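You operate a simulated robot arm through the tools that you are given. There is no shell and no other tool. Be economical: measure what you need, move in short steps, check, and stop when the job is done.

The job below is to be done with a simulated robot arm. You get a single attempt, and the scene is never put back.

Task
Press the foam block down, seat the drive lid and lock both catches.
Fine: press the foam first, till its green seam shows.

It is judged by the outcome, as a careful person would: the job done as asked, and still so three seconds after it is handed in. It fails if anything else is knocked over, pushed out of place, dropped, spilled or broken. A push-on lid holds only when it is set on centred and level and pressed home; a screw cap is set on level and turned clockwise until tight.

Robot
A 7-joint arm with a two-finger parallel gripper, fixed in place. Base frame: the origin is at the foot of the arm, x ahead of it, y to its left, z up; the work surface is at about z = 0.771. Lengths are in m, angles in degrees, forces in N, time in s.
With the tool pointing down near the work surface it reaches from about 0.22 to 0.68 m from the base axis. Its first joint turns from -66.0 to 66.0 degrees. Payload 2.4 kg.
Tool frame: the origin (TCP) lies between the finger pads and is the grasp point; the fingertips stand 0.03 m ahead of it; z points along the fingers, y is the line along which they close. The gripper opens to 0.094 m. The fingers are 0.028 m wide and 0.01 m thick; the gripper's body (0.05 by 0.096 m) begins 0.055 m behind the TCP.
Orientation is that of the tool frame in the base frame, as a unit quaternion [w, x, y, z]. With the fingers straight down and closing along the base's y, the tool's x points along the base's -x, its y along +y and its z along -z.

Tools
- The arm moves only by the tool servo_tool. Its argument "increments" is a list of rows, each an object of numbers (a shift or turn left out is 0, a gripper value left out holds the last): "dx", "dy", "dz": the shift along the tool's x, y, z in units of 150 mm (1.0 is 150 mm); "ax", "ay", "az": the turn, a rotation vector about the tool's x, y, z in units of 45 degrees (1.0 is 45 degrees). In form: [{"dx": .., "dy": .., "dz": .., "ax": .., "ay": .., "az": ..}, ...]. A call has 1 to 12 rows; each row is the pose to reach, as a shift and turn from the pose commanded when the call began, along the tool's axes at that moment. "grip" is the gripper command, from -1 (shut) to 1 (fully open), values between in proportion, set as the call begins (left out, the last holds). A call with a number of a shift or a turn outside -1 to 1 is refused whole. A row lasts 0.2 s, in which the tool goes at most 0.05 m and 8.6 degrees; a call with a longer step from one row to the next is refused whole, and so is a gripper value outside its range. A pose out of reach is approached as far as the arm can. The call stops where the force on the tool passes 40 N (or 10 N more than at its start, if that is more) or the arm is blocked; 0.2 s more then pass. The fingers move at their own pace (about 0.153 m/s each) and stop on an object; they squeeze with about 44 N. The grip force told is the motor's: it shows also when the fingers shut on nothing. Time passes only in rows, and 0.2 s behind the last, so rows that repeat a pose let the fingers close. It gives the time, the measured TCP pose, the force on the tool (base axes), the opening and the grip force at its end, in the units of the frame above (readings bear some noise), with the torque about the TCP (base axes, N m) and any sound that the robot's microphone picked up.
- Cameras (640 x 400 px; columns grow to the right, rows downward): "scene" is fixed at [0.0219, 0.4612, 1.4515]; the picture's right is [-0.87, -0.50, 0.00], its down [-0.26, 0.45, -0.86] and it looks along [0.43, -0.74, -0.52] (base axes); focal length 330 px, centre (320, 200). "wrist" rides on the gripper at [0.076, 0.014, -0.103] in the tool frame; the picture's right is [-0.18, 0.98, 0.00], its down [-0.75, -0.14, -0.64] and it looks along [-0.63, -0.12, 0.77] (tool axes); focal length 243 px, centre (320, 200). There is no depth. A picture from a camera that has moved, and an enlarged one, comes with that camera's place and axes in the base frame and with its lens.
- snapshot(camera): a new picture of that camera. It takes no simulated time.
- inspect(camera, box): a new picture of the part [left, top, right, bottom] of that camera's present view, enlarged. It takes no simulated time.
- hand_in(): hands the job in; it is judged then, once.

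Work in short steps. Places have to be worked out from the pictures, the camera data and where the tool is seen: move nearer, look again, correct. Check each grasp and each placing, and mend what went wrong. You have 120 turns and 68 pictures in all, those below and enlarged ones among them. Open the gripper and draw the arm clear of the work before you hand the job in, unless the task says otherwise; then end with one line.

The tools are called after "Call:" as a command line: name --argument value ..., lists and objects as JSON in quotes. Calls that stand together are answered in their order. servo_tool: Moves the arm, as the interface text tells. Its arguments: {"type":"object","properties":{"increments":{"type":"array","items":{"type":"object","properties":{"dx":{"type":"number"},"dy":{"type":"number"},"dz":{"type":"number"},"ax":{"type":"number"},"ay":{"type":"number"},"az":{"type":"number"}}}},"grip":{"type":"number"}},"required":["increments"]} The other tools are called the same way: snapshot (camera) takes a picture; inspect (camera, box) takes an enlarged picture of a part of a camera's view; hand_in () hands the job in.

At the start:

```text
time: 0.0
ee_pos: [0.4328, -0.1435, 1.1961]
tcp_rot: [0.001, 0.0, 1.0, 0.0]
ft_force: [-0.8, -0.3, -0.7]
ft_torque: [0.03, 0.0, 0.03]
gripper_width: 0.0938
grip_force: 0.1
```

scene: 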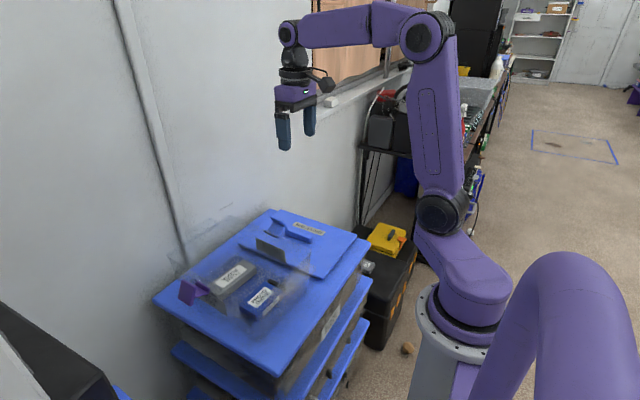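
wrist: 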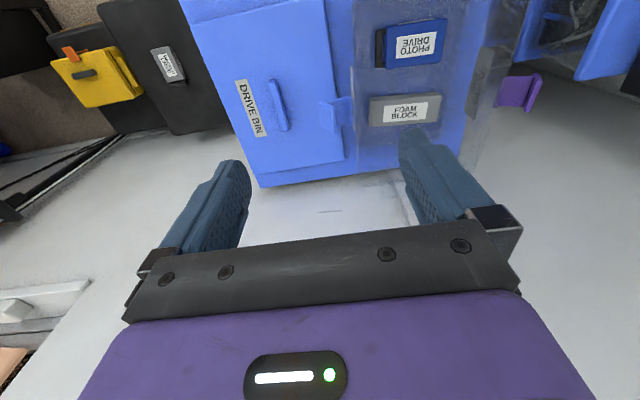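

Let me look closer at the work from the fixed camera and the wrist.

Call:
inspect --camera "scene" --box '[150, 190, 390, 340]'

Call:
inspect --camera "wrist" --box '[180, 0, 560, 200]'

```text
2.67 times, centred on (270, 265) of scene
camera zoom: at [0.0219, 0.4612, 1.4515], right [-0.87, -0.5, 0.0], down [-0.26, 0.45, -0.86], along [0.43, -0.74, -0.52], focal length 879 px, centre (453, 27)
```

zoom: 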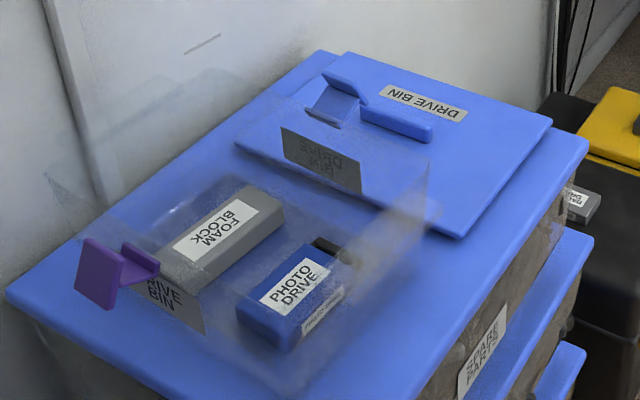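

```text
1.68 times, centred on (370, 100) of wrist
camera zoom: at [0.3564, -0.1296, 1.2969], right [0.18, 0.98, 0.0], down [0.75, -0.14, 0.64], along [0.63, -0.12, -0.77], focal length 409 px, centre (236, 368)
```

zoom: 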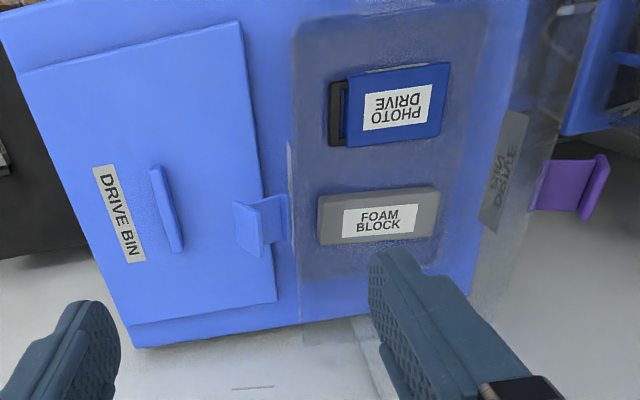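

The foam sits in a clear bin near (0.56, 0.01), with the lid beside it on the -y side. I'll pull back and go lower to look into the bin.

Call:
servo_tool --increments '[{"dx": 0.14, "dy": 0.15, "dz": 0.16}, {"dx": 0.28, "dy": 0.3, "dz": 0.32}, {"dx": 0.42, "dy": 0.45, "dz": 0.48}, {"dx": 0.56, "dy": 0.6, "dz": 0.64}, {"dx": 0.7, "dy": 0.75, "dz": 0.8}, {"dx": 0.84, "dy": 0.9, "dz": 0.95}, {"dx": 0.84, "dy": 0.9, "dz": 0.95}]'

Call:
snapshot --camera "wrist"

Call:
snapshot --camera "scene"

```text
time: 1.6
ee_pos: [0.3054, -0.0078, 1.0525]
tcp_rot: [0.001, 0.0, 1.0, -0.001]
ft_force: [-0.1, -0.1, 0.9]
ft_torque: [0.03, -0.01, -0.01]
gripper_width: 0.0936
grip_force: 0.1
```

```text
63 pictures are left
camera wrist: at [0.2287, 0.0054, 1.1545], right [0.18, 0.98, 0.0], down [0.75, -0.14, 0.64], along [0.63, -0.12, -0.77], focal length 243 px, centre (320, 200)
```

wrist: 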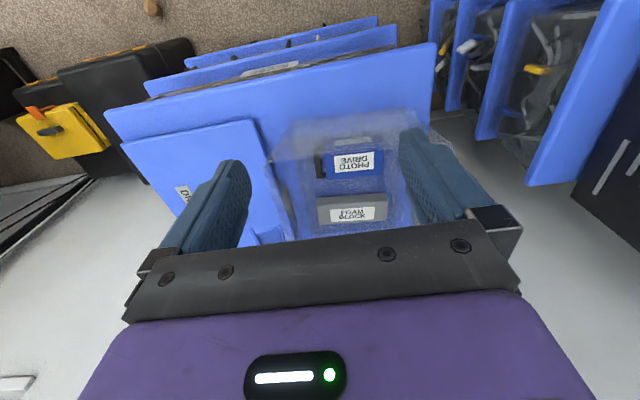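

```text
62 pictures are left
```

scene: 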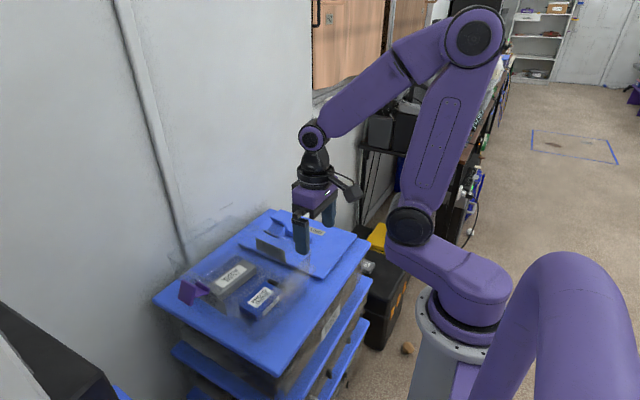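

Foam label triangulates to about (0.563, 0.006, 0.80). I'll move forward so the bin fits in the upper half of the wrist view.

Call:
servo_tool --increments '[{"dx": -0.3}, {"dx": -0.6}, {"dx": -0.9}, {"dx": -1.0}, {"dx": -1.0}]'

Call:
inspect --camera "wrist" --box '[160, 0, 560, 250]'

```text
time: 2.8
ee_pos: [0.4564, -0.0058, 1.0536]
tcp_rot: [0.002, -0.001, 1.0, -0.001]
ft_force: [0.5, -0.7, 0.1]
ft_torque: [-0.02, -0.04, 0.0]
gripper_width: 0.0942
grip_force: 0.0
```

```text
1.60 times, centred on (360, 125) of wrist
camera zoom: at [0.3799, 0.0067, 1.1549], right [0.18, 0.98, 0.0], down [0.75, -0.14, 0.64], along [0.63, -0.12, -0.77], focal length 388 px, centre (256, 320)
```

zoom: 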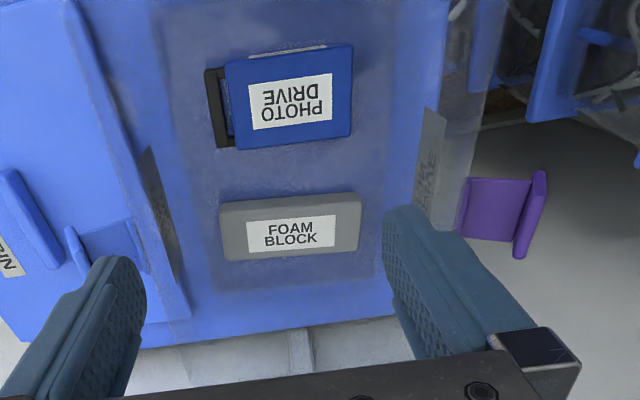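

Both catches sit at roughly (0.513, ±0.135, 0.89). I'll zoom in on the foam, rim and lid for details.

Call:
inspect --camera "wrist" --box '[260, 90, 420, 190]'

Call:
inspect --camera "scene" --box '[170, 230, 330, 330]'

```text
4.00 times, centred on (340, 140) of wrist
camera zoom: at [0.3799, 0.0067, 1.1549], right [0.18, 0.98, 0.0], down [0.75, -0.14, 0.64], along [0.63, -0.12, -0.77], focal length 970 px, centre (240, 440)
```

zoom: 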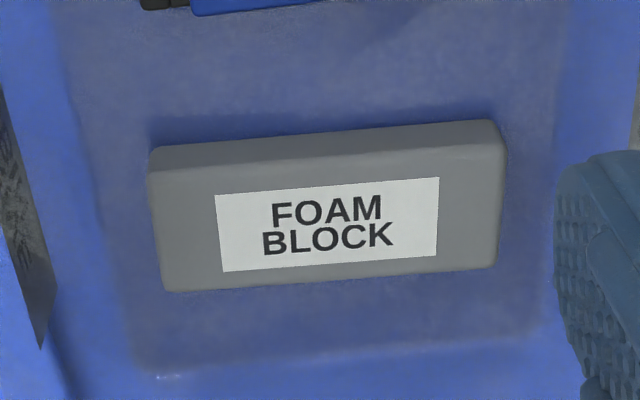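

```text
4.00 times, centred on (250, 280) of scene
camera zoom: at [0.0219, 0.4612, 1.4515], right [-0.87, -0.5, 0.0], down [-0.26, 0.45, -0.86], along [0.43, -0.74, -0.52], focal length 1318 px, centre (600, -120)
```

zoom: 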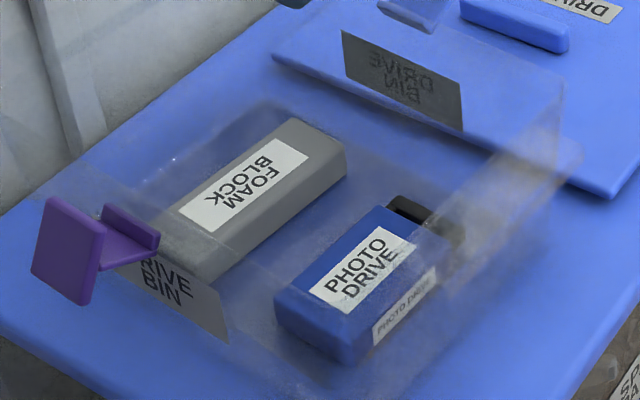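

The foam top is about 0.14 × 0.053 m, centred near (0.563, 0.007), with z around 0.80 and room around it. I'll shut the gripper and move over its centre.

Call:
servo_tool --grip -1 --increments '[{"dx": -0.24, "dy": 0.03}, {"dx": -0.48, "dy": 0.06}, {"dx": -0.711, "dy": 0.085}, {"dx": -0.711, "dy": 0.085, "dz": 0.3}, {"dx": -0.711, "dy": 0.085, "dz": 0.6}, {"dx": -0.711, "dy": 0.085, "dz": 0.9}, {"dx": -0.711, "dy": 0.085, "dz": 1.0}]'

Call:
snapshot --camera "wrist"

Call:
inspect --camera "scene" --box '[170, 180, 330, 330]'

```text
time: 4.4
ee_pos: [0.5638, 0.0051, 0.9029]
tcp_rot: [0.0, -0.001, 1.0, -0.001]
ft_force: [-0.4, -0.4, 0.4]
ft_torque: [0.04, 0.0, 0.02]
gripper_width: 0.0001
grip_force: 33.0
```

```text
58 pictures are left
camera wrist: at [0.4871, 0.0184, 1.0054], right [0.18, 0.98, 0.0], down [0.75, -0.14, 0.64], along [0.63, -0.12, -0.77], focal length 243 px, centre (320, 200)
```

wrist: 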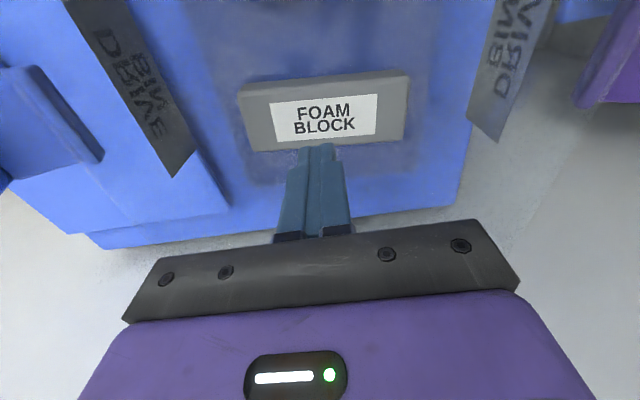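

```text
2.67 times, centred on (250, 255) of scene
camera zoom: at [0.0219, 0.4612, 1.4515], right [-0.87, -0.5, 0.0], down [-0.26, 0.45, -0.86], along [0.43, -0.74, -0.52], focal length 879 px, centre (507, 53)
```

zoom: 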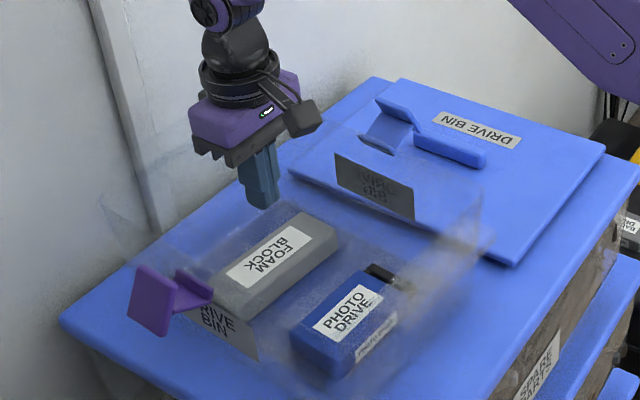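

Foam centre re-estimates to (0.565, 0.005), directly under the tool. Lower in small steps until contact.

Call:
servo_tool --increments '[{"dz": 0.25}, {"dz": 0.4}, {"dz": 0.44}, {"dz": 0.47}, {"dz": 0.5}]'

```text
time: 5.5
ee_pos: [0.5664, 0.0045, 0.8348]
tcp_rot: [0.002, 0.0, 1.0, 0.0]
ft_force: [-5.0, 0.6, 12.8]
ft_torque: [0.01, 0.2, 0.02]
gripper_width: 0.0
grip_force: 33.2
stopped in row 5: the force on the tool passed its limit at 49 N (the readings are from after the stop); the commanded pose is now the measured one
```

Contact with a force spike at z≈0.835. Checking the foam.

Call:
inspect --camera "scene" --box '[180, 240, 300, 320]'

Call:
inspect --camera "wrist" --box '[220, 60, 440, 200]'

```text
5.00 times, centred on (240, 280) of scene
camera zoom: at [0.0216, 0.4612, 1.4515], right [-0.87, -0.5, 0.0], down [-0.26, 0.45, -0.86], along [0.43, -0.74, -0.52], focal length 1648 px, centre (720, -200)
```

zoom: 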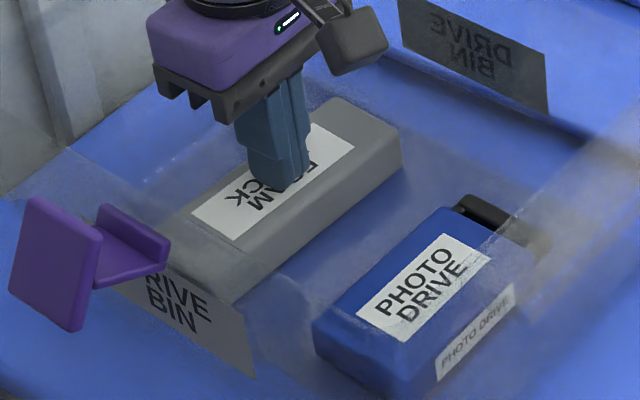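

```text
2.86 times, centred on (330, 130) of wrist
camera zoom: at [0.4884, 0.0184, 0.9365], right [0.18, 0.98, 0.0], down [0.75, -0.14, 0.64], along [0.63, -0.12, -0.76], focal length 693 px, centre (291, 400)
```

zoom: 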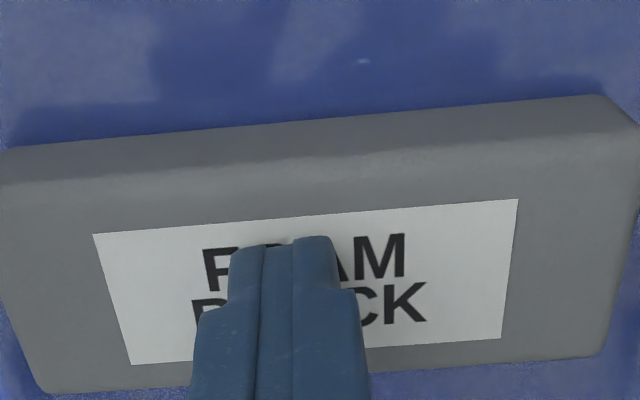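

Contact is centred, no seam yet. I'll press on in 1 mm increments.

Call:
servo_tool --increments '[{"dz": 0.007}, {"dz": 0.014}, {"dz": 0.021}, {"dz": 0.028}, {"dz": 0.035}, {"dz": 0.042}, {"dz": 0.049}, {"dz": 0.056}]'

Call:
inspect --camera "wrist" --box '[220, 60, 440, 200]'

```text
time: 6.1
ee_pos: [0.5661, 0.0054, 0.8343]
tcp_rot: [0.002, 0.0, 1.0, 0.0]
ft_force: [-4.7, 1.1, 12.3]
ft_torque: [0.0, 0.18, 0.02]
gripper_width: 0.0001
grip_force: 33.0
stopped in row 2: the force on the tool passed its limit at 43 N (the readings are from after the stop); the commanded pose is now the measured one
```

```text
2.86 times, centred on (330, 130) of wrist
camera zoom: at [0.4891, 0.0184, 0.9365], right [0.18, 0.98, 0.0], down [0.75, -0.14, 0.64], along [0.63, -0.12, -0.76], focal length 693 px, centre (291, 400)
```

zoom: 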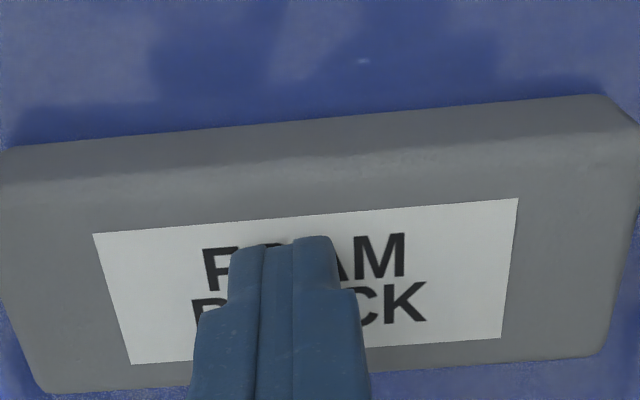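

The foam is stiff (about 40 N within 2 mm of commanded travel). I'll press slower, stay just under the limit and hold, to see whether it yields.

Call:
servo_tool --increments '[{"dz": 0.003}, {"dz": 0.005}, {"dz": 0.007}, {"dz": 0.007}, {"dz": 0.007}, {"dz": 0.007}, {"dz": 0.007}, {"dz": 0.007}]'

```text
time: 7.9
ee_pos: [0.5666, 0.005, 0.8344]
tcp_rot: [0.004, 0.0, 1.0, 0.0]
ft_force: [-1.4, -1.7, 32.3]
ft_torque: [-0.03, 0.16, -0.01]
gripper_width: 0.0
grip_force: 32.5
```

Holding at 32 N with no motion. Since the limit is now 10 N above this start force, I'll ramp a bit more.

Call:
servo_tool --increments '[{"dz": 0.001}, {"dz": 0.002}, {"dz": 0.002}, {"dz": 0.002}, {"dz": 0.002}]'

Call:
inspect --camera "scene" --box '[180, 240, 300, 320]'

```text
time: 9.1
ee_pos: [0.5665, 0.0059, 0.8338]
tcp_rot: [0.004, -0.001, 1.0, 0.001]
ft_force: [-0.4, -0.1, 34.4]
ft_torque: [-0.01, 0.19, -0.01]
gripper_width: 0.0
grip_force: 33.2
```

```text
5.00 times, centred on (240, 280) of scene
camera zoom: at [0.0213, 0.4612, 1.4515], right [-0.87, -0.5, 0.0], down [-0.26, 0.45, -0.86], along [0.43, -0.74, -0.52], focal length 1648 px, centre (720, -200)
```

zoom: 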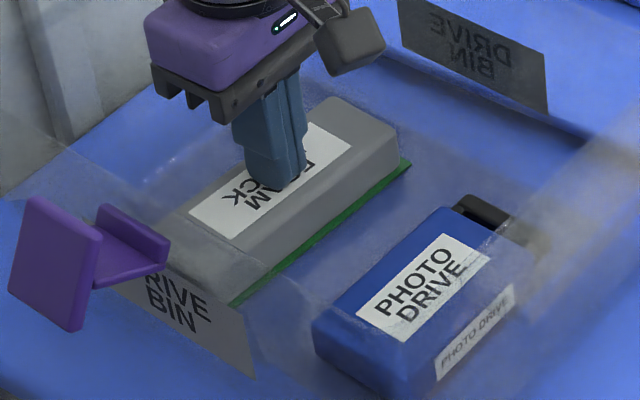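

The green seam is showing. I'll back straight up clear of the bin and check it stays.

Call:
servo_tool --increments '[{"dz": -0.1}, {"dz": -0.4}, {"dz": -0.7}, {"dz": -1.0}, {"dz": -1.0}]'

Call:
inspect --camera "scene" --box '[170, 190, 370, 315]'

Call:
snapshot --camera "wrist"

```text
time: 10.3
ee_pos: [0.5648, 0.0041, 0.9837]
tcp_rot: [0.002, 0.0, 1.0, 0.0]
ft_force: [0.6, 0.7, -0.1]
ft_torque: [0.01, 0.02, 0.04]
gripper_width: 0.0001
grip_force: 33.1
```

```text
3.20 times, centred on (270, 252) of scene
camera zoom: at [0.0219, 0.4612, 1.4515], right [-0.87, -0.5, 0.0], down [-0.26, 0.45, -0.86], along [0.43, -0.74, -0.52], focal length 1055 px, centre (480, 32)
```

zoom: 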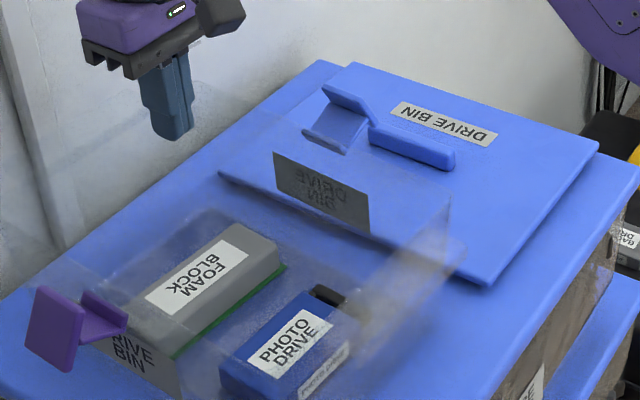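

```text
51 pictures are left
camera wrist: at [0.4876, 0.018, 1.085], right [0.18, 0.98, 0.0], down [0.75, -0.14, 0.64], along [0.63, -0.12, -0.77], focal length 243 px, centre (320, 200)
```

wrist: 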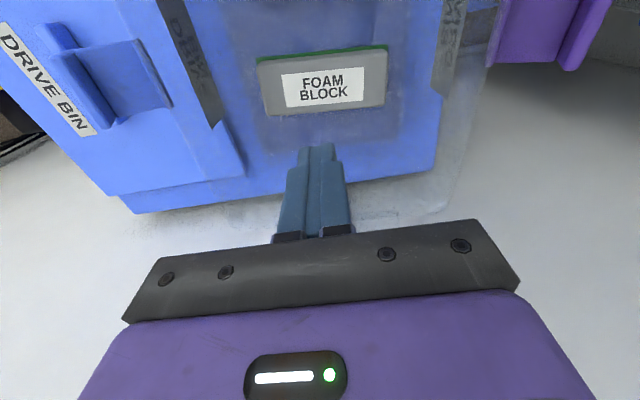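

The seam stays visible after release. Now I'll move to view the lid from above.

Call:
servo_tool --grip 0 --increments '[{"dx": 0.2, "dy": -0.2, "dz": -0.15}, {"dx": 0.4, "dy": -0.4, "dz": -0.3}, {"dx": 0.6, "dy": -0.6, "dz": -0.45}, {"dx": 0.8, "dy": -0.8, "dz": -0.6}, {"dx": 0.9, "dy": -1.0, "dz": -0.6}, {"dx": 0.9, "dy": -1.0, "dz": -0.6}]'

Call:
servo_tool --increments '[{"dy": -0.3}, {"dy": -0.6}, {"dy": -0.6}]'

Call:
snapshot --camera "wrist"

```text
time: 11.7
ee_pos: [0.4304, -0.147, 1.0726]
tcp_rot: [0.001, 0.0, 1.0, 0.0]
ft_force: [-0.8, 0.4, 0.2]
ft_torque: [0.04, -0.02, 0.03]
gripper_width: 0.0469
grip_force: 0.2
```

```text
time: 12.5
ee_pos: [0.429, -0.2354, 1.0703]
tcp_rot: [0.002, 0.0, 1.0, 0.001]
ft_force: [-0.4, 0.5, -0.2]
ft_torque: [0.01, -0.02, 0.0]
gripper_width: 0.047
grip_force: 0.1
```

```text
50 pictures are left
camera wrist: at [0.3526, -0.2221, 1.1725], right [0.18, 0.98, 0.0], down [0.75, -0.14, 0.64], along [0.63, -0.12, -0.76], focal length 243 px, centre (320, 200)
```

wrist: 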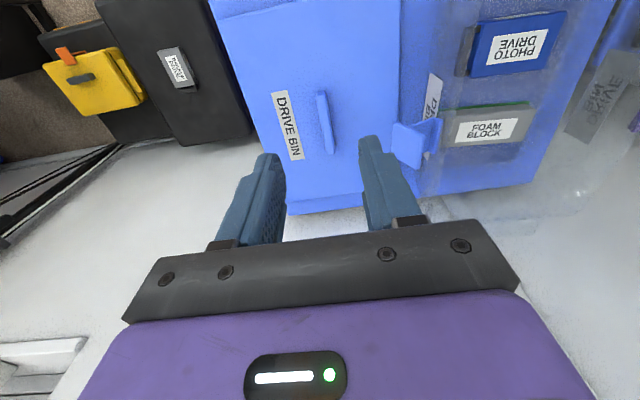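

Handle centre triangulates to about (0.502, -0.242, 0.81), running almost along x. I'll zoom in to refine the handle yaw and bin rim edges.

Call:
inspect --camera "wrist" --box '[200, 0, 460, 220]'

Call:
inspect --camera "wrist" --box '[380, 0, 640, 220]'

Call:
inspect --camera "scene" --box '[240, 200, 380, 290]'

```text
1.82 times, centred on (330, 110) of wrist
camera zoom: at [0.3526, -0.2221, 1.1725], right [0.18, 0.98, 0.0], down [0.75, -0.14, 0.64], along [0.63, -0.12, -0.76], focal length 441 px, centre (302, 364)
```

zoom: 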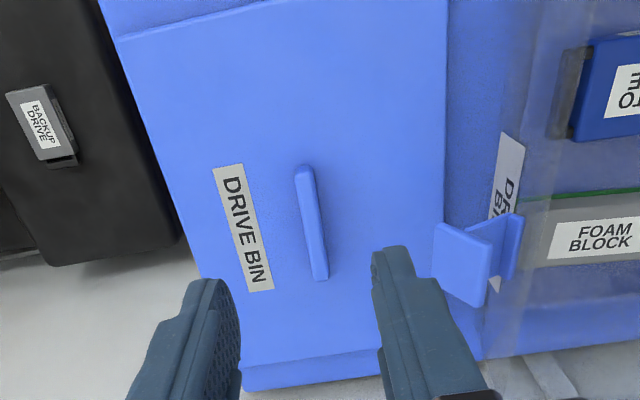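

```text
1.82 times, centred on (510, 110) of wrist
camera zoom: at [0.3526, -0.2221, 1.1725], right [0.18, 0.98, 0.0], down [0.75, -0.14, 0.64], along [0.63, -0.12, -0.76], focal length 441 px, centre (-26, 364)
```

zoom: 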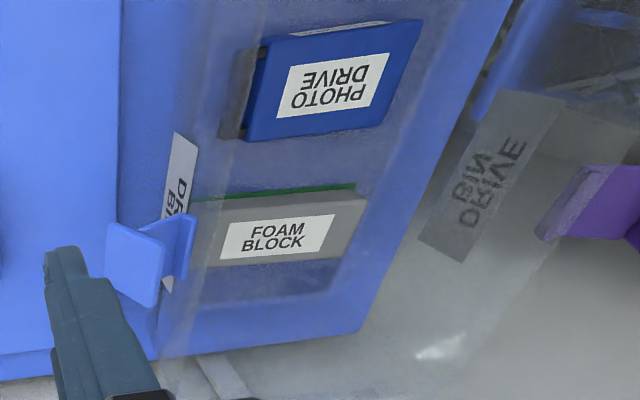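

```text
4.44 times, centred on (310, 245) of scene
camera zoom: at [0.0219, 0.4612, 1.4515], right [-0.87, -0.5, 0.0], down [-0.26, 0.45, -0.86], along [0.43, -0.74, -0.52], focal length 1465 px, centre (364, 0)
```

zoom: 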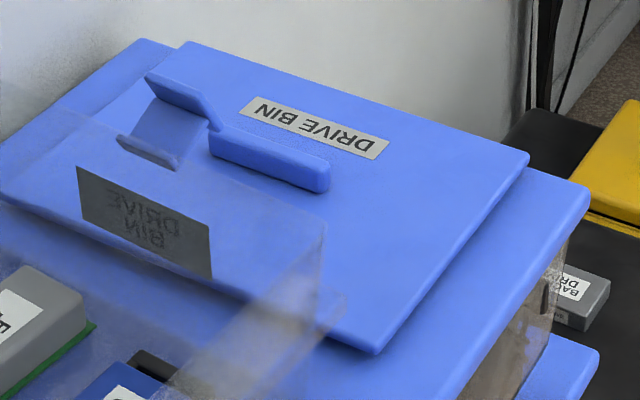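

Lid spans roughly x 0.35–0.66, y -0.35 to -0.117. I need the bin rim better, so I'll fly over the bin and tilt so the wrist camera looks straight down.

Call:
servo_tool --increments '[{"dx": -0.2, "dy": 0.2, "dz": -0.1}, {"dx": -0.4, "dy": 0.4, "dz": -0.2}, {"dx": -0.6, "dy": 0.6, "dz": -0.3}, {"dx": -0.8, "dy": 0.8, "dz": -0.4}, {"dx": -1.0, "dy": 1.0, "dz": -0.53}]'

Call:
servo_tool --increments '[{"dy": 0.15, "ay": 0.17}, {"dy": 0.3, "ay": 0.34}, {"dy": 0.45, "ay": 0.51}, {"dy": 0.55, "ay": 0.68}, {"dy": 0.55, "ay": 0.85}, {"dy": 0.55, "ay": 0.87}]'

Call:
snapshot --camera "wrist"

```text
time: 13.7
ee_pos: [0.5809, -0.0843, 1.1516]
tcp_rot: [0.001, -0.001, 1.0, 0.0]
ft_force: [0.3, -0.5, 0.7]
ft_torque: [0.0, -0.04, 0.03]
gripper_width: 0.0469
grip_force: 0.0
```

```text
time: 15.1
ee_pos: [0.4906, -0.0114, 1.1286]
tcp_rot: [-0.331, 0.0, 0.944, 0.0]
ft_force: [0.1, 0.6, 0.8]
ft_torque: [-0.05, 0.01, 0.04]
gripper_width: 0.0471
grip_force: 0.2
out of reach, approached as far as the arm can: row 3, 4, 5, 6
```

```text
46 pictures are left
camera wrist: at [0.4937, 0.0021, 1.256], right [0.14, 0.98, -0.11], down [0.99, -0.14, 0.03], along [0.01, -0.12, -0.99], focal length 243 px, centre (320, 200)
```

wrist: 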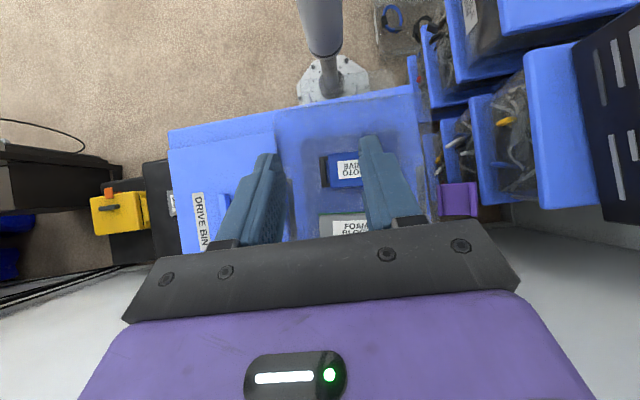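

Call:
inspect --camera "wrist" --box '[240, 80, 500, 245]'

```text
2.42 times, centred on (370, 162) of wrist
camera zoom: at [0.4937, 0.0021, 1.256], right [0.14, 0.98, -0.11], down [0.99, -0.14, 0.03], along [0.01, -0.12, -0.99], focal length 588 px, centre (199, 291)
```

zoom: 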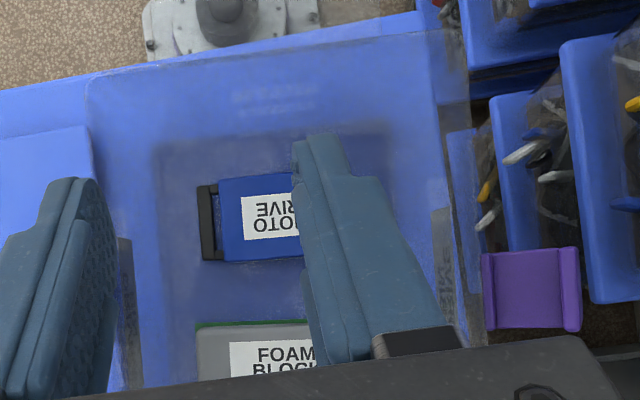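

The rim is faintly visible. For precise centring I'll reduce tilt and close the fingers so both catches and rim show.

Call:
servo_tool --grip -1 --increments '[{"ay": -0.1}, {"ay": -0.2}, {"ay": -0.3}, {"ay": -0.43}, {"ay": -0.43}]'

Call:
snapshot --camera "wrist"

```text
time: 16.3
ee_pos: [0.492, -0.0121, 1.1302]
tcp_rot: [-0.17, 0.001, 0.985, 0.0]
ft_force: [0.0, 0.0, 0.7]
ft_torque: [0.04, 0.0, 0.0]
gripper_width: 0.0001
grip_force: 33.1
```

```text
44 pictures are left
camera wrist: at [0.4524, 0.0024, 1.2518], right [0.17, 0.98, -0.06], down [0.92, -0.14, 0.35], along [0.34, -0.12, -0.93], focal length 243 px, centre (320, 200)
```

wrist: 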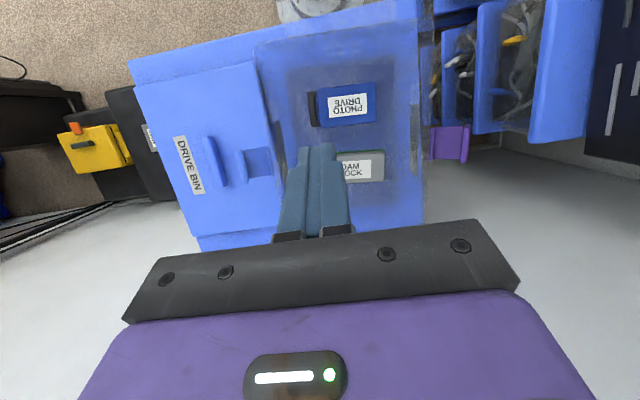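

Good view with lid, bin and both catches. Zooming in on it.

Call:
inspect --camera "wrist" --box '[120, 10, 320, 260]'

Call:
inspect --camera "wrist" --box '[230, 0, 490, 240]'

```text
1.60 times, centred on (220, 135) of wrist
camera zoom: at [0.4524, 0.0024, 1.2518], right [0.17, 0.98, -0.06], down [0.92, -0.14, 0.35], along [0.34, -0.12, -0.93], focal length 388 px, centre (480, 304)
```

zoom: 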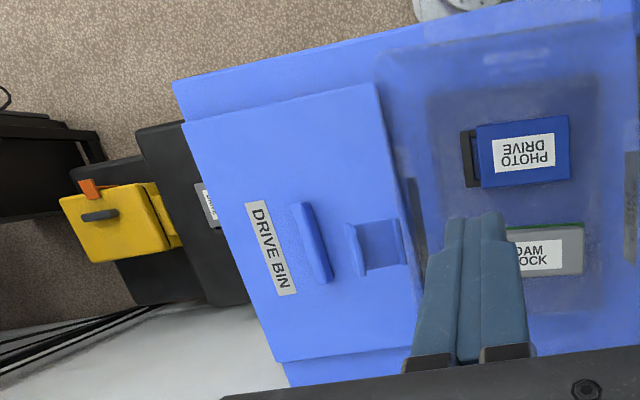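

```text
1.67 times, centred on (360, 120) of wrist
camera zoom: at [0.4524, 0.0024, 1.2518], right [0.17, 0.98, -0.06], down [0.92, -0.14, 0.35], along [0.34, -0.12, -0.93], focal length 404 px, centre (253, 333)
```

zoom: 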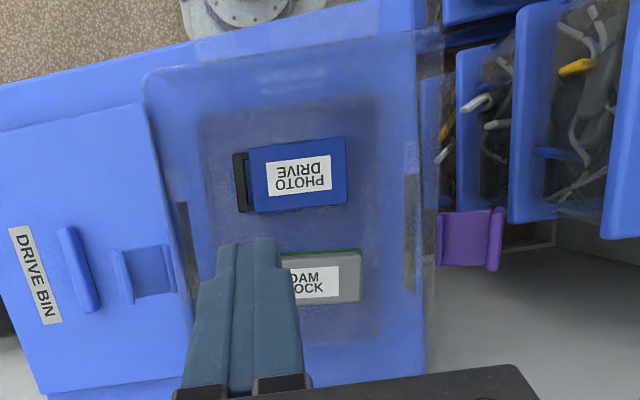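

Working figures: bin rim centre ≈ (0.516, 0.011), z≈0.905, yawed about -3°; lid centre/handle ≈ (0.509, -0.238), yaw ≈ 0, handle top ≈ 0.81. I'll level the tool first.

Call:
servo_tool --grip 0 --increments '[{"ay": -0.15}, {"ay": -0.3}, {"ay": -0.436}, {"ay": -0.436}]'

```text
time: 17.3
ee_pos: [0.4896, -0.0114, 1.1314]
tcp_rot: [0.0, 0.0, 1.0, -0.001]
ft_force: [-0.4, 0.6, -0.3]
ft_torque: [-0.01, 0.01, -0.01]
gripper_width: 0.0469
grip_force: 0.0
```

Level again. Move over the handle in two stages, staying high over the blue catch.

Call:
servo_tool --increments '[{"dx": -0.03, "dy": -0.3}, {"dx": -0.06, "dy": -0.6}, {"dx": -0.1, "dy": -0.9}, {"dx": -0.13, "dy": -1.0}, {"dx": -0.13, "dy": -1.0}]'

Call:
servo_tool --increments '[{"dy": -0.25, "dz": 0.2}, {"dy": -0.51, "dz": 0.4}, {"dy": -0.51, "dz": 0.7}, {"dy": -0.51, "dz": 1.0}, {"dy": -0.51, "dz": 1.0}]'

Call:
snapshot --camera "wrist"

Call:
inspect --camera "scene" --box '[220, 180, 380, 290]'

```text
time: 18.5
ee_pos: [0.5083, -0.161, 1.1316]
tcp_rot: [0.0, 0.0, 1.0, 0.0]
ft_force: [0.1, 0.1, -0.3]
ft_torque: [0.0, 0.01, 0.0]
gripper_width: 0.0471
grip_force: 0.1
```

```text
time: 19.7
ee_pos: [0.5088, -0.2367, 0.9808]
tcp_rot: [0.0, 0.0, 1.0, 0.001]
ft_force: [0.1, 0.3, 0.1]
ft_torque: [0.0, 0.01, -0.01]
gripper_width: 0.0471
grip_force: 0.0
```

```text
41 pictures are left
camera wrist: at [0.4323, -0.2238, 1.0827], right [0.18, 0.98, 0.0], down [0.75, -0.14, 0.64], along [0.63, -0.12, -0.77], focal length 243 px, centre (320, 200)
```

wrist: 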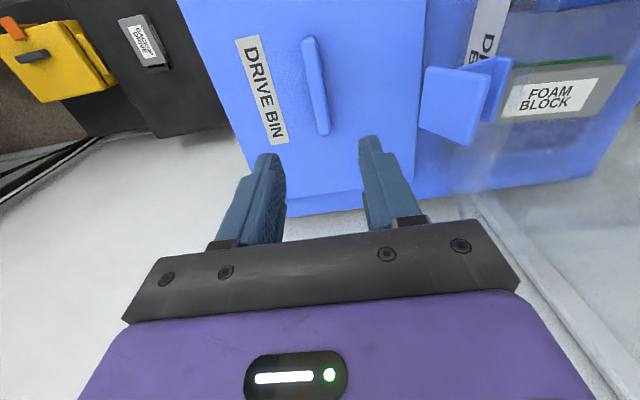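

```text
3.64 times, centred on (300, 235) of scene
camera zoom: at [0.0219, 0.4612, 1.4515], right [-0.87, -0.5, 0.0], down [-0.26, 0.45, -0.86], along [0.43, -0.74, -0.52], focal length 1199 px, centre (393, 73)
```

zoom: 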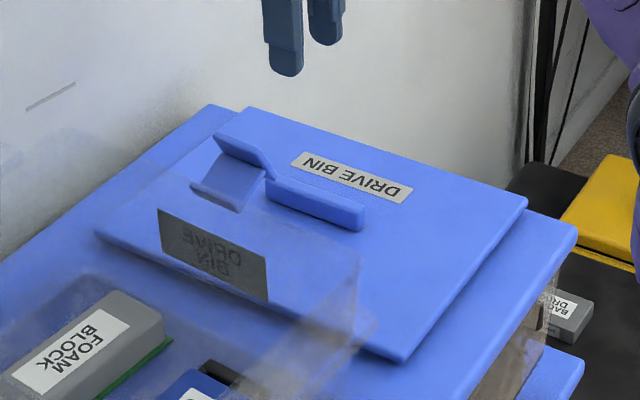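

Handle centre re-estimates to (0.507, -0.240). Descend straight onto it with a tiny y correction.

Call:
servo_tool --increments '[{"dy": -0.02, "dz": 0.25}, {"dy": -0.02, "dz": 0.5}, {"dy": -0.02, "dz": 0.75}, {"dy": -0.02, "dz": 0.9}, {"dy": -0.02, "dz": 1.0}]'

Call:
snapshot --camera "wrist"

Call:
inspect --camera "scene" --box '[240, 190, 360, 270]'

```text
time: 20.9
ee_pos: [0.511, -0.2389, 0.8305]
tcp_rot: [0.002, -0.001, 1.0, 0.0]
ft_force: [0.7, 0.2, 1.0]
ft_torque: [0.01, 0.0, 0.0]
gripper_width: 0.0472
grip_force: 0.0
```

```text
39 pictures are left
camera wrist: at [0.4336, -0.2266, 0.9326], right [0.18, 0.98, 0.0], down [0.75, -0.14, 0.64], along [0.63, -0.12, -0.77], focal length 243 px, centre (320, 200)
```

wrist: 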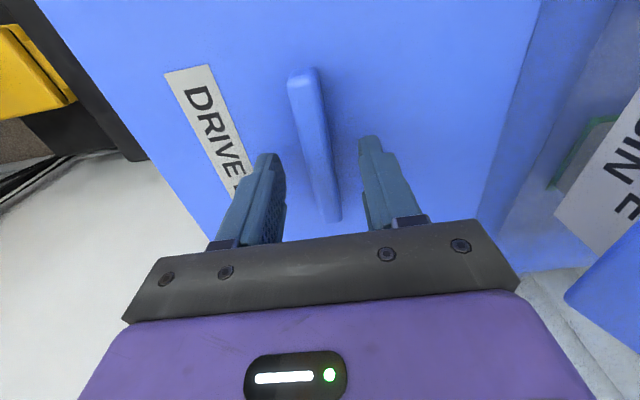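

```text
5.00 times, centred on (300, 230) of scene
camera zoom: at [0.0219, 0.4612, 1.4515], right [-0.87, -0.5, 0.0], down [-0.26, 0.45, -0.86], along [0.43, -0.74, -0.52], focal length 1648 px, centre (420, 50)
```

zoom: 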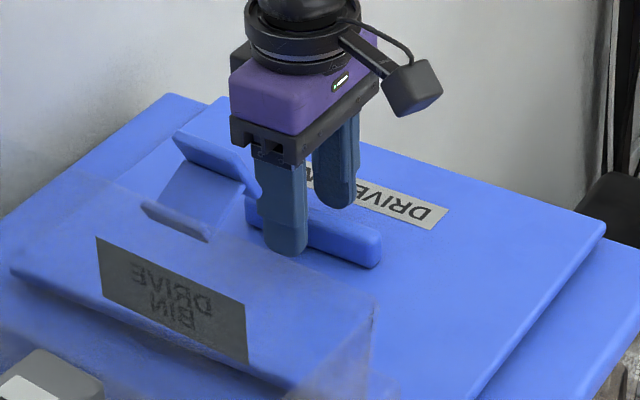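

Fingers straddle the handle, centred and parallel. Lower gently by up to 12 mm, stopping on contact.

Call:
servo_tool --increments '[{"dz": 0.02}, {"dz": 0.04}, {"dz": 0.06}, {"dz": 0.08}]'

```text
time: 21.9
ee_pos: [0.5108, -0.2395, 0.8191]
tcp_rot: [0.001, 0.0, 1.0, 0.0]
ft_force: [-2.6, 2.4, 10.1]
ft_torque: [0.06, 0.15, 0.02]
gripper_width: 0.0469
grip_force: 0.2
```

Light contact: lid top ≈ 0.789. Back off 1.5 mm and close on the handle.

Call:
servo_tool --increments '[{"dz": -0.012}]'

Call:
servo_tool --grip -1 --increments '[{"dz": 0}, {"dz": 0}, {"dz": 0}, {"dz": 0}]'

```text
time: 22.3
ee_pos: [0.5108, -0.2391, 0.8201]
tcp_rot: [0.001, 0.0, 1.0, 0.0]
ft_force: [0.6, 0.1, 0.2]
ft_torque: [-0.02, 0.0, 0.02]
gripper_width: 0.0472
grip_force: 0.1
```

```text
time: 23.3
ee_pos: [0.5108, -0.2392, 0.8201]
tcp_rot: [0.0, 0.0, 1.0, 0.0]
ft_force: [0.7, 0.0, -1.2]
ft_torque: [-0.03, 0.0, 0.04]
gripper_width: 0.0154
grip_force: 44.0
```

Gripped (15 mm). Lift 25 mm, then move -y 75 mm to clear the overhanging blue catch before rising.

Call:
servo_tool --increments '[{"dz": -0.04}, {"dz": -0.1}, {"dz": -0.16}, {"dz": -0.16, "dy": -0.15}, {"dz": -0.16, "dy": -0.35}, {"dz": -0.16, "dy": -0.5}, {"dz": -0.16, "dy": -0.5}]'

Call:
inspect --camera "scene" --box '[170, 180, 390, 330]'

```text
time: 24.9
ee_pos: [0.5085, -0.3143, 0.8438]
tcp_rot: [0.0, 0.001, 1.0, 0.0]
ft_force: [-0.1, 0.1, -1.9]
ft_torque: [0.01, 0.03, 0.02]
gripper_width: 0.0153
grip_force: 44.4
```

```text
2.67 times, centred on (280, 255) of scene
camera zoom: at [0.0219, 0.4612, 1.4515], right [-0.87, -0.5, 0.0], down [-0.26, 0.45, -0.86], along [0.43, -0.74, -0.52], focal length 879 px, centre (427, 53)
```

zoom: 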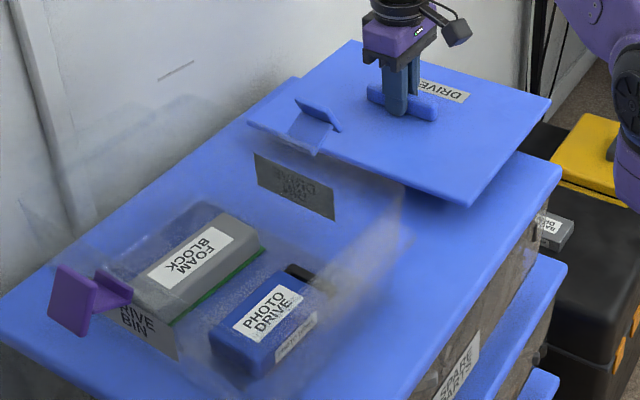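

Lid held level and clear of the catch. Raise it 0.15 m, then over.

Call:
servo_tool --increments '[{"dz": -0.25}, {"dz": -0.5}, {"dz": -0.75}, {"dz": -1.0}, {"dz": -1.0}]'

Call:
servo_tool --increments '[{"dz": -0.2, "dy": 0.15}, {"dz": -0.3, "dy": 0.4}, {"dz": -0.3, "dy": 0.65}, {"dz": -0.3, "dy": 0.9}, {"dz": -0.3, "dy": 1.0}, {"dz": -0.3, "dy": 1.0}]'

Call:
servo_tool --increments '[{"dy": 0.25}, {"dy": 0.5, "az": 0.03}, {"dy": 0.75, "az": 0.064}, {"dy": 1.0, "az": 0.064, "dx": -0.04}, {"dy": 1.0, "az": 0.064, "dx": -0.04}]'

Call:
snapshot --camera "wrist"

Call:
inspect --camera "scene" --box '[150, 160, 390, 330]'

```text
time: 26.1
ee_pos: [0.5091, -0.3147, 0.9932]
tcp_rot: [0.001, -0.001, 1.0, 0.0]
ft_force: [-0.3, 0.1, -0.8]
ft_torque: [0.01, -0.02, -0.02]
gripper_width: 0.0151
grip_force: 44.0
```

```text
time: 27.5
ee_pos: [0.5091, -0.1649, 1.0389]
tcp_rot: [0.0, 0.0, 1.0, -0.001]
ft_force: [0.4, -0.5, -1.1]
ft_torque: [0.01, -0.02, -0.02]
gripper_width: 0.0153
grip_force: 44.1
```

```text
time: 28.7
ee_pos: [0.5175, -0.0132, 1.0393]
tcp_rot: [0.001, 0.026, 1.0, 0.0]
ft_force: [0.2, -0.7, -1.1]
ft_torque: [0.02, -0.06, 0.0]
gripper_width: 0.0152
grip_force: 44.0
```

```text
36 pictures are left
camera wrist: at [0.4414, 0.0036, 1.1411], right [0.23, 0.97, 0.0], down [0.75, -0.18, 0.64], along [0.62, -0.15, -0.77], focal length 243 px, centre (320, 200)
```

wrist: 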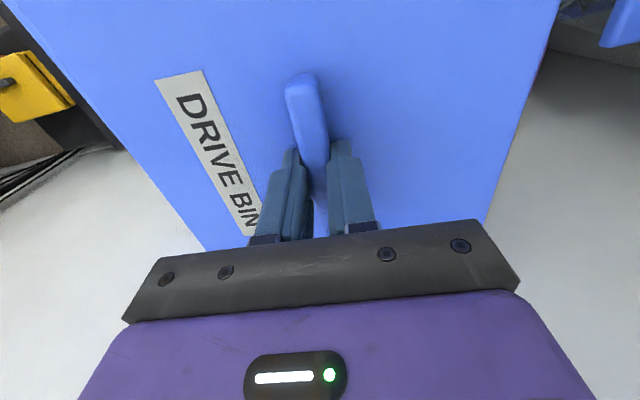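

```text
2.35 times, centred on (270, 245) of scene
camera zoom: at [0.0219, 0.4612, 1.4515], right [-0.87, -0.5, 0.0], down [-0.26, 0.45, -0.86], along [0.43, -0.74, -0.52], focal length 776 px, centre (438, 94)
```

zoom: 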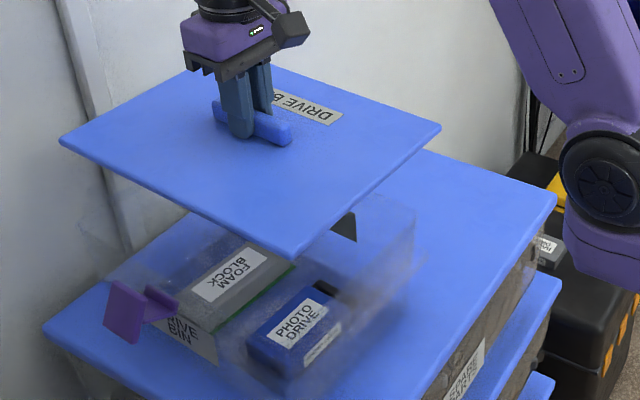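

Lid hangs level over the bin, yawed to match. Zoom in on the rim relative to the lid before lowering.

Call:
inspect --camera "scene" --box '[180, 225, 350, 331]'

```text
3.76 times, centred on (265, 278) of scene
camera zoom: at [0.0219, 0.4612, 1.4515], right [-0.87, -0.5, 0.0], down [-0.26, 0.45, -0.86], along [0.43, -0.74, -0.52], focal length 1241 px, centre (527, -94)
```

zoom: 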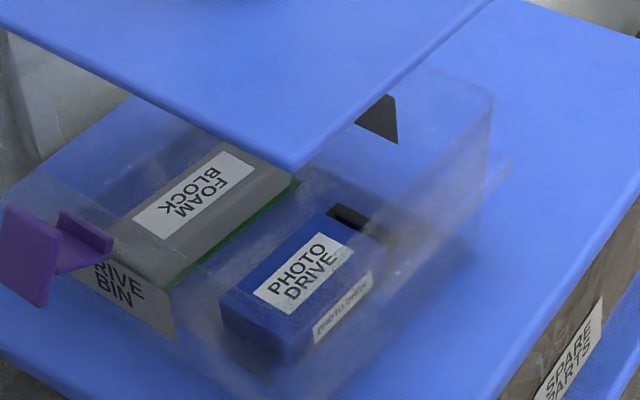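

The rim corner agrees with my estimate within a few mm. Shift to the bin centre and lower to just above the rim.

Call:
servo_tool --increments '[{"dx": 0.004, "dy": 0.08}, {"dx": 0.008, "dy": 0.161}, {"dx": 0.008, "dy": 0.161, "dz": 0.2}, {"dx": 0.008, "dy": 0.161, "dz": 0.4}, {"dx": 0.008, "dy": 0.161, "dz": 0.44}, {"dx": 0.008, "dy": 0.161, "dz": 0.44}]'

Call:
inspect --camera "scene" --box '[150, 190, 350, 330]'

Call:
snapshot --camera "wrist"

```text
time: 30.1
ee_pos: [0.5168, 0.008, 0.9716]
tcp_rot: [0.001, 0.026, 1.0, -0.001]
ft_force: [-0.6, 0.5, -1.4]
ft_torque: [-0.02, -0.03, 0.03]
gripper_width: 0.0151
grip_force: 44.2
```

```text
2.86 times, centred on (250, 260) of scene
camera zoom: at [0.0219, 0.4612, 1.4515], right [-0.87, -0.5, 0.0], down [-0.26, 0.45, -0.86], along [0.43, -0.74, -0.52], focal length 942 px, centre (520, 29)
```

zoom: 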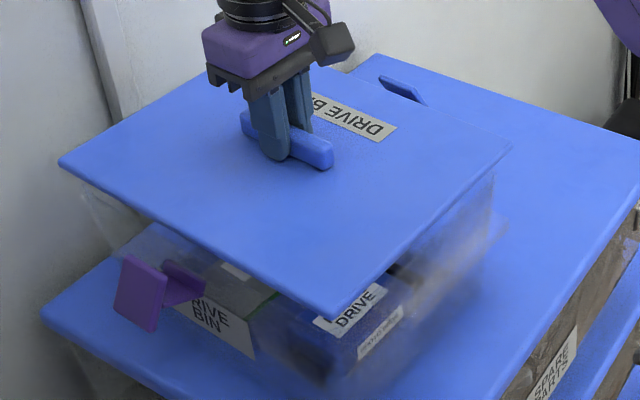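

```text
32 pictures are left
camera wrist: at [0.4405, 0.0253, 1.0749], right [0.23, 0.97, 0.0], down [0.74, -0.18, 0.64], along [0.62, -0.15, -0.77], focal length 243 px, centre (320, 200)
```

wrist: 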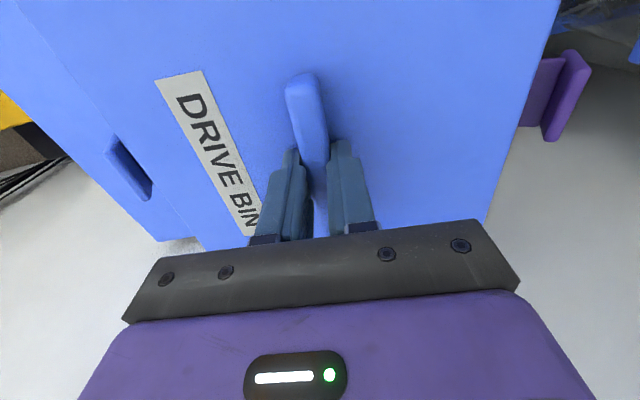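

Catch end plates sit symmetrically about (0.516, 0.0125) with yaw -3.3°, confirming the centre. Nudge +y 4 mm and lower until contact.

Call:
servo_tool --increments '[{"dx": -0.007, "dy": 0.025, "az": 0.006}, {"dx": -0.007, "dy": 0.025, "az": 0.006, "dz": 0.03}, {"dx": -0.007, "dy": 0.025, "az": 0.006, "dz": 0.05}, {"dx": -0.007, "dy": 0.025, "az": 0.006, "dz": 0.07}, {"dx": -0.007, "dy": 0.025, "az": 0.006, "dz": 0.09}, {"dx": -0.007, "dy": 0.025, "az": 0.006, "dz": 0.11}, {"dx": -0.007, "dy": 0.025, "az": 0.006, "dz": 0.13}]'

```text
time: 31.7
ee_pos: [0.5177, 0.013, 0.9537]
tcp_rot: [0.0, 0.027, 1.0, 0.0]
ft_force: [0.8, 1.0, -1.9]
ft_torque: [0.02, -0.03, -0.03]
gripper_width: 0.015
grip_force: 43.8
```

Call:
servo_tool --increments '[{"dz": 0.015}, {"dz": 0.03}, {"dz": 0.045}, {"dz": 0.06}, {"dz": 0.075}, {"dz": 0.09}, {"dz": 0.105}, {"dz": 0.12}, {"dz": 0.135}]'

Call:
inspect --camera "scene" --box '[150, 190, 350, 330]'

```text
time: 32.5
ee_pos: [0.5194, 0.0127, 0.9497]
tcp_rot: [0.003, 0.027, 1.0, 0.0]
ft_force: [0.0, 0.1, 5.4]
ft_torque: [0.03, 0.61, 0.09]
gripper_width: 0.0152
grip_force: 44.3
stopped in row 3: the force on the tool passed its limit at 46 N (the readings are from after the stop); the commanded pose is now the measured one
```

```text
2.86 times, centred on (250, 260) of scene
camera zoom: at [0.0219, 0.4612, 1.4515], right [-0.87, -0.5, 0.0], down [-0.26, 0.45, -0.86], along [0.43, -0.74, -0.52], focal length 942 px, centre (520, 29)
```

zoom: 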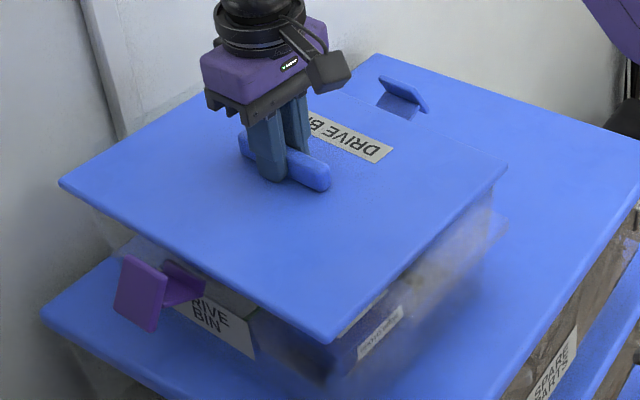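

Contact at z≈0.950 (lid underside ≈ 0.90, the rim height), with a moment suggesting the -x side touches first. Look closer at how the lid sits.

Call:
inspect --camera "scene" --box '[230, 230, 340, 310]'

Call:
inspect --camera "scene" --box '[160, 220, 250, 310]'

Call:
snapshot --camera "wrist"

```text
5.00 times, centred on (285, 270) of scene
camera zoom: at [0.0219, 0.4612, 1.4515], right [-0.87, -0.5, 0.0], down [-0.26, 0.45, -0.86], along [0.43, -0.74, -0.52], focal length 1648 px, centre (495, -150)
```

zoom: 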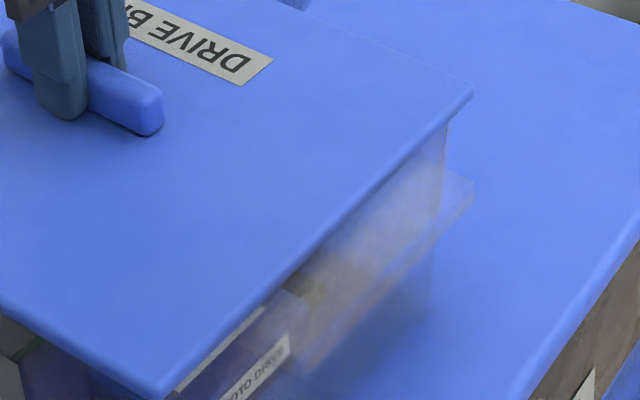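

```text
4.44 times, centred on (205, 265) of scene
camera zoom: at [0.0219, 0.4612, 1.4515], right [-0.87, -0.5, 0.0], down [-0.26, 0.45, -0.86], along [0.43, -0.74, -0.52], focal length 1465 px, centre (831, -89)
```

zoom: 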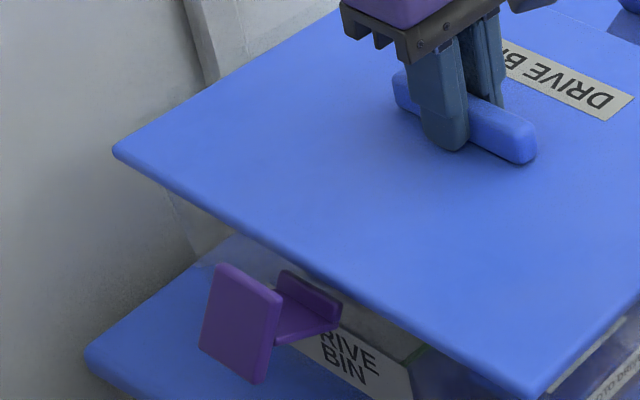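

```text
28 pictures are left
camera wrist: at [0.4427, 0.0301, 1.0528], right [0.24, 0.97, 0.0], down [0.74, -0.18, 0.65], along [0.63, -0.15, -0.76], focal length 243 px, centre (320, 200)
```

wrist: 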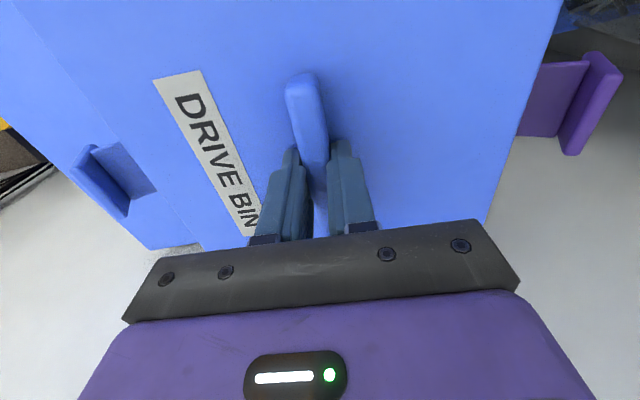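

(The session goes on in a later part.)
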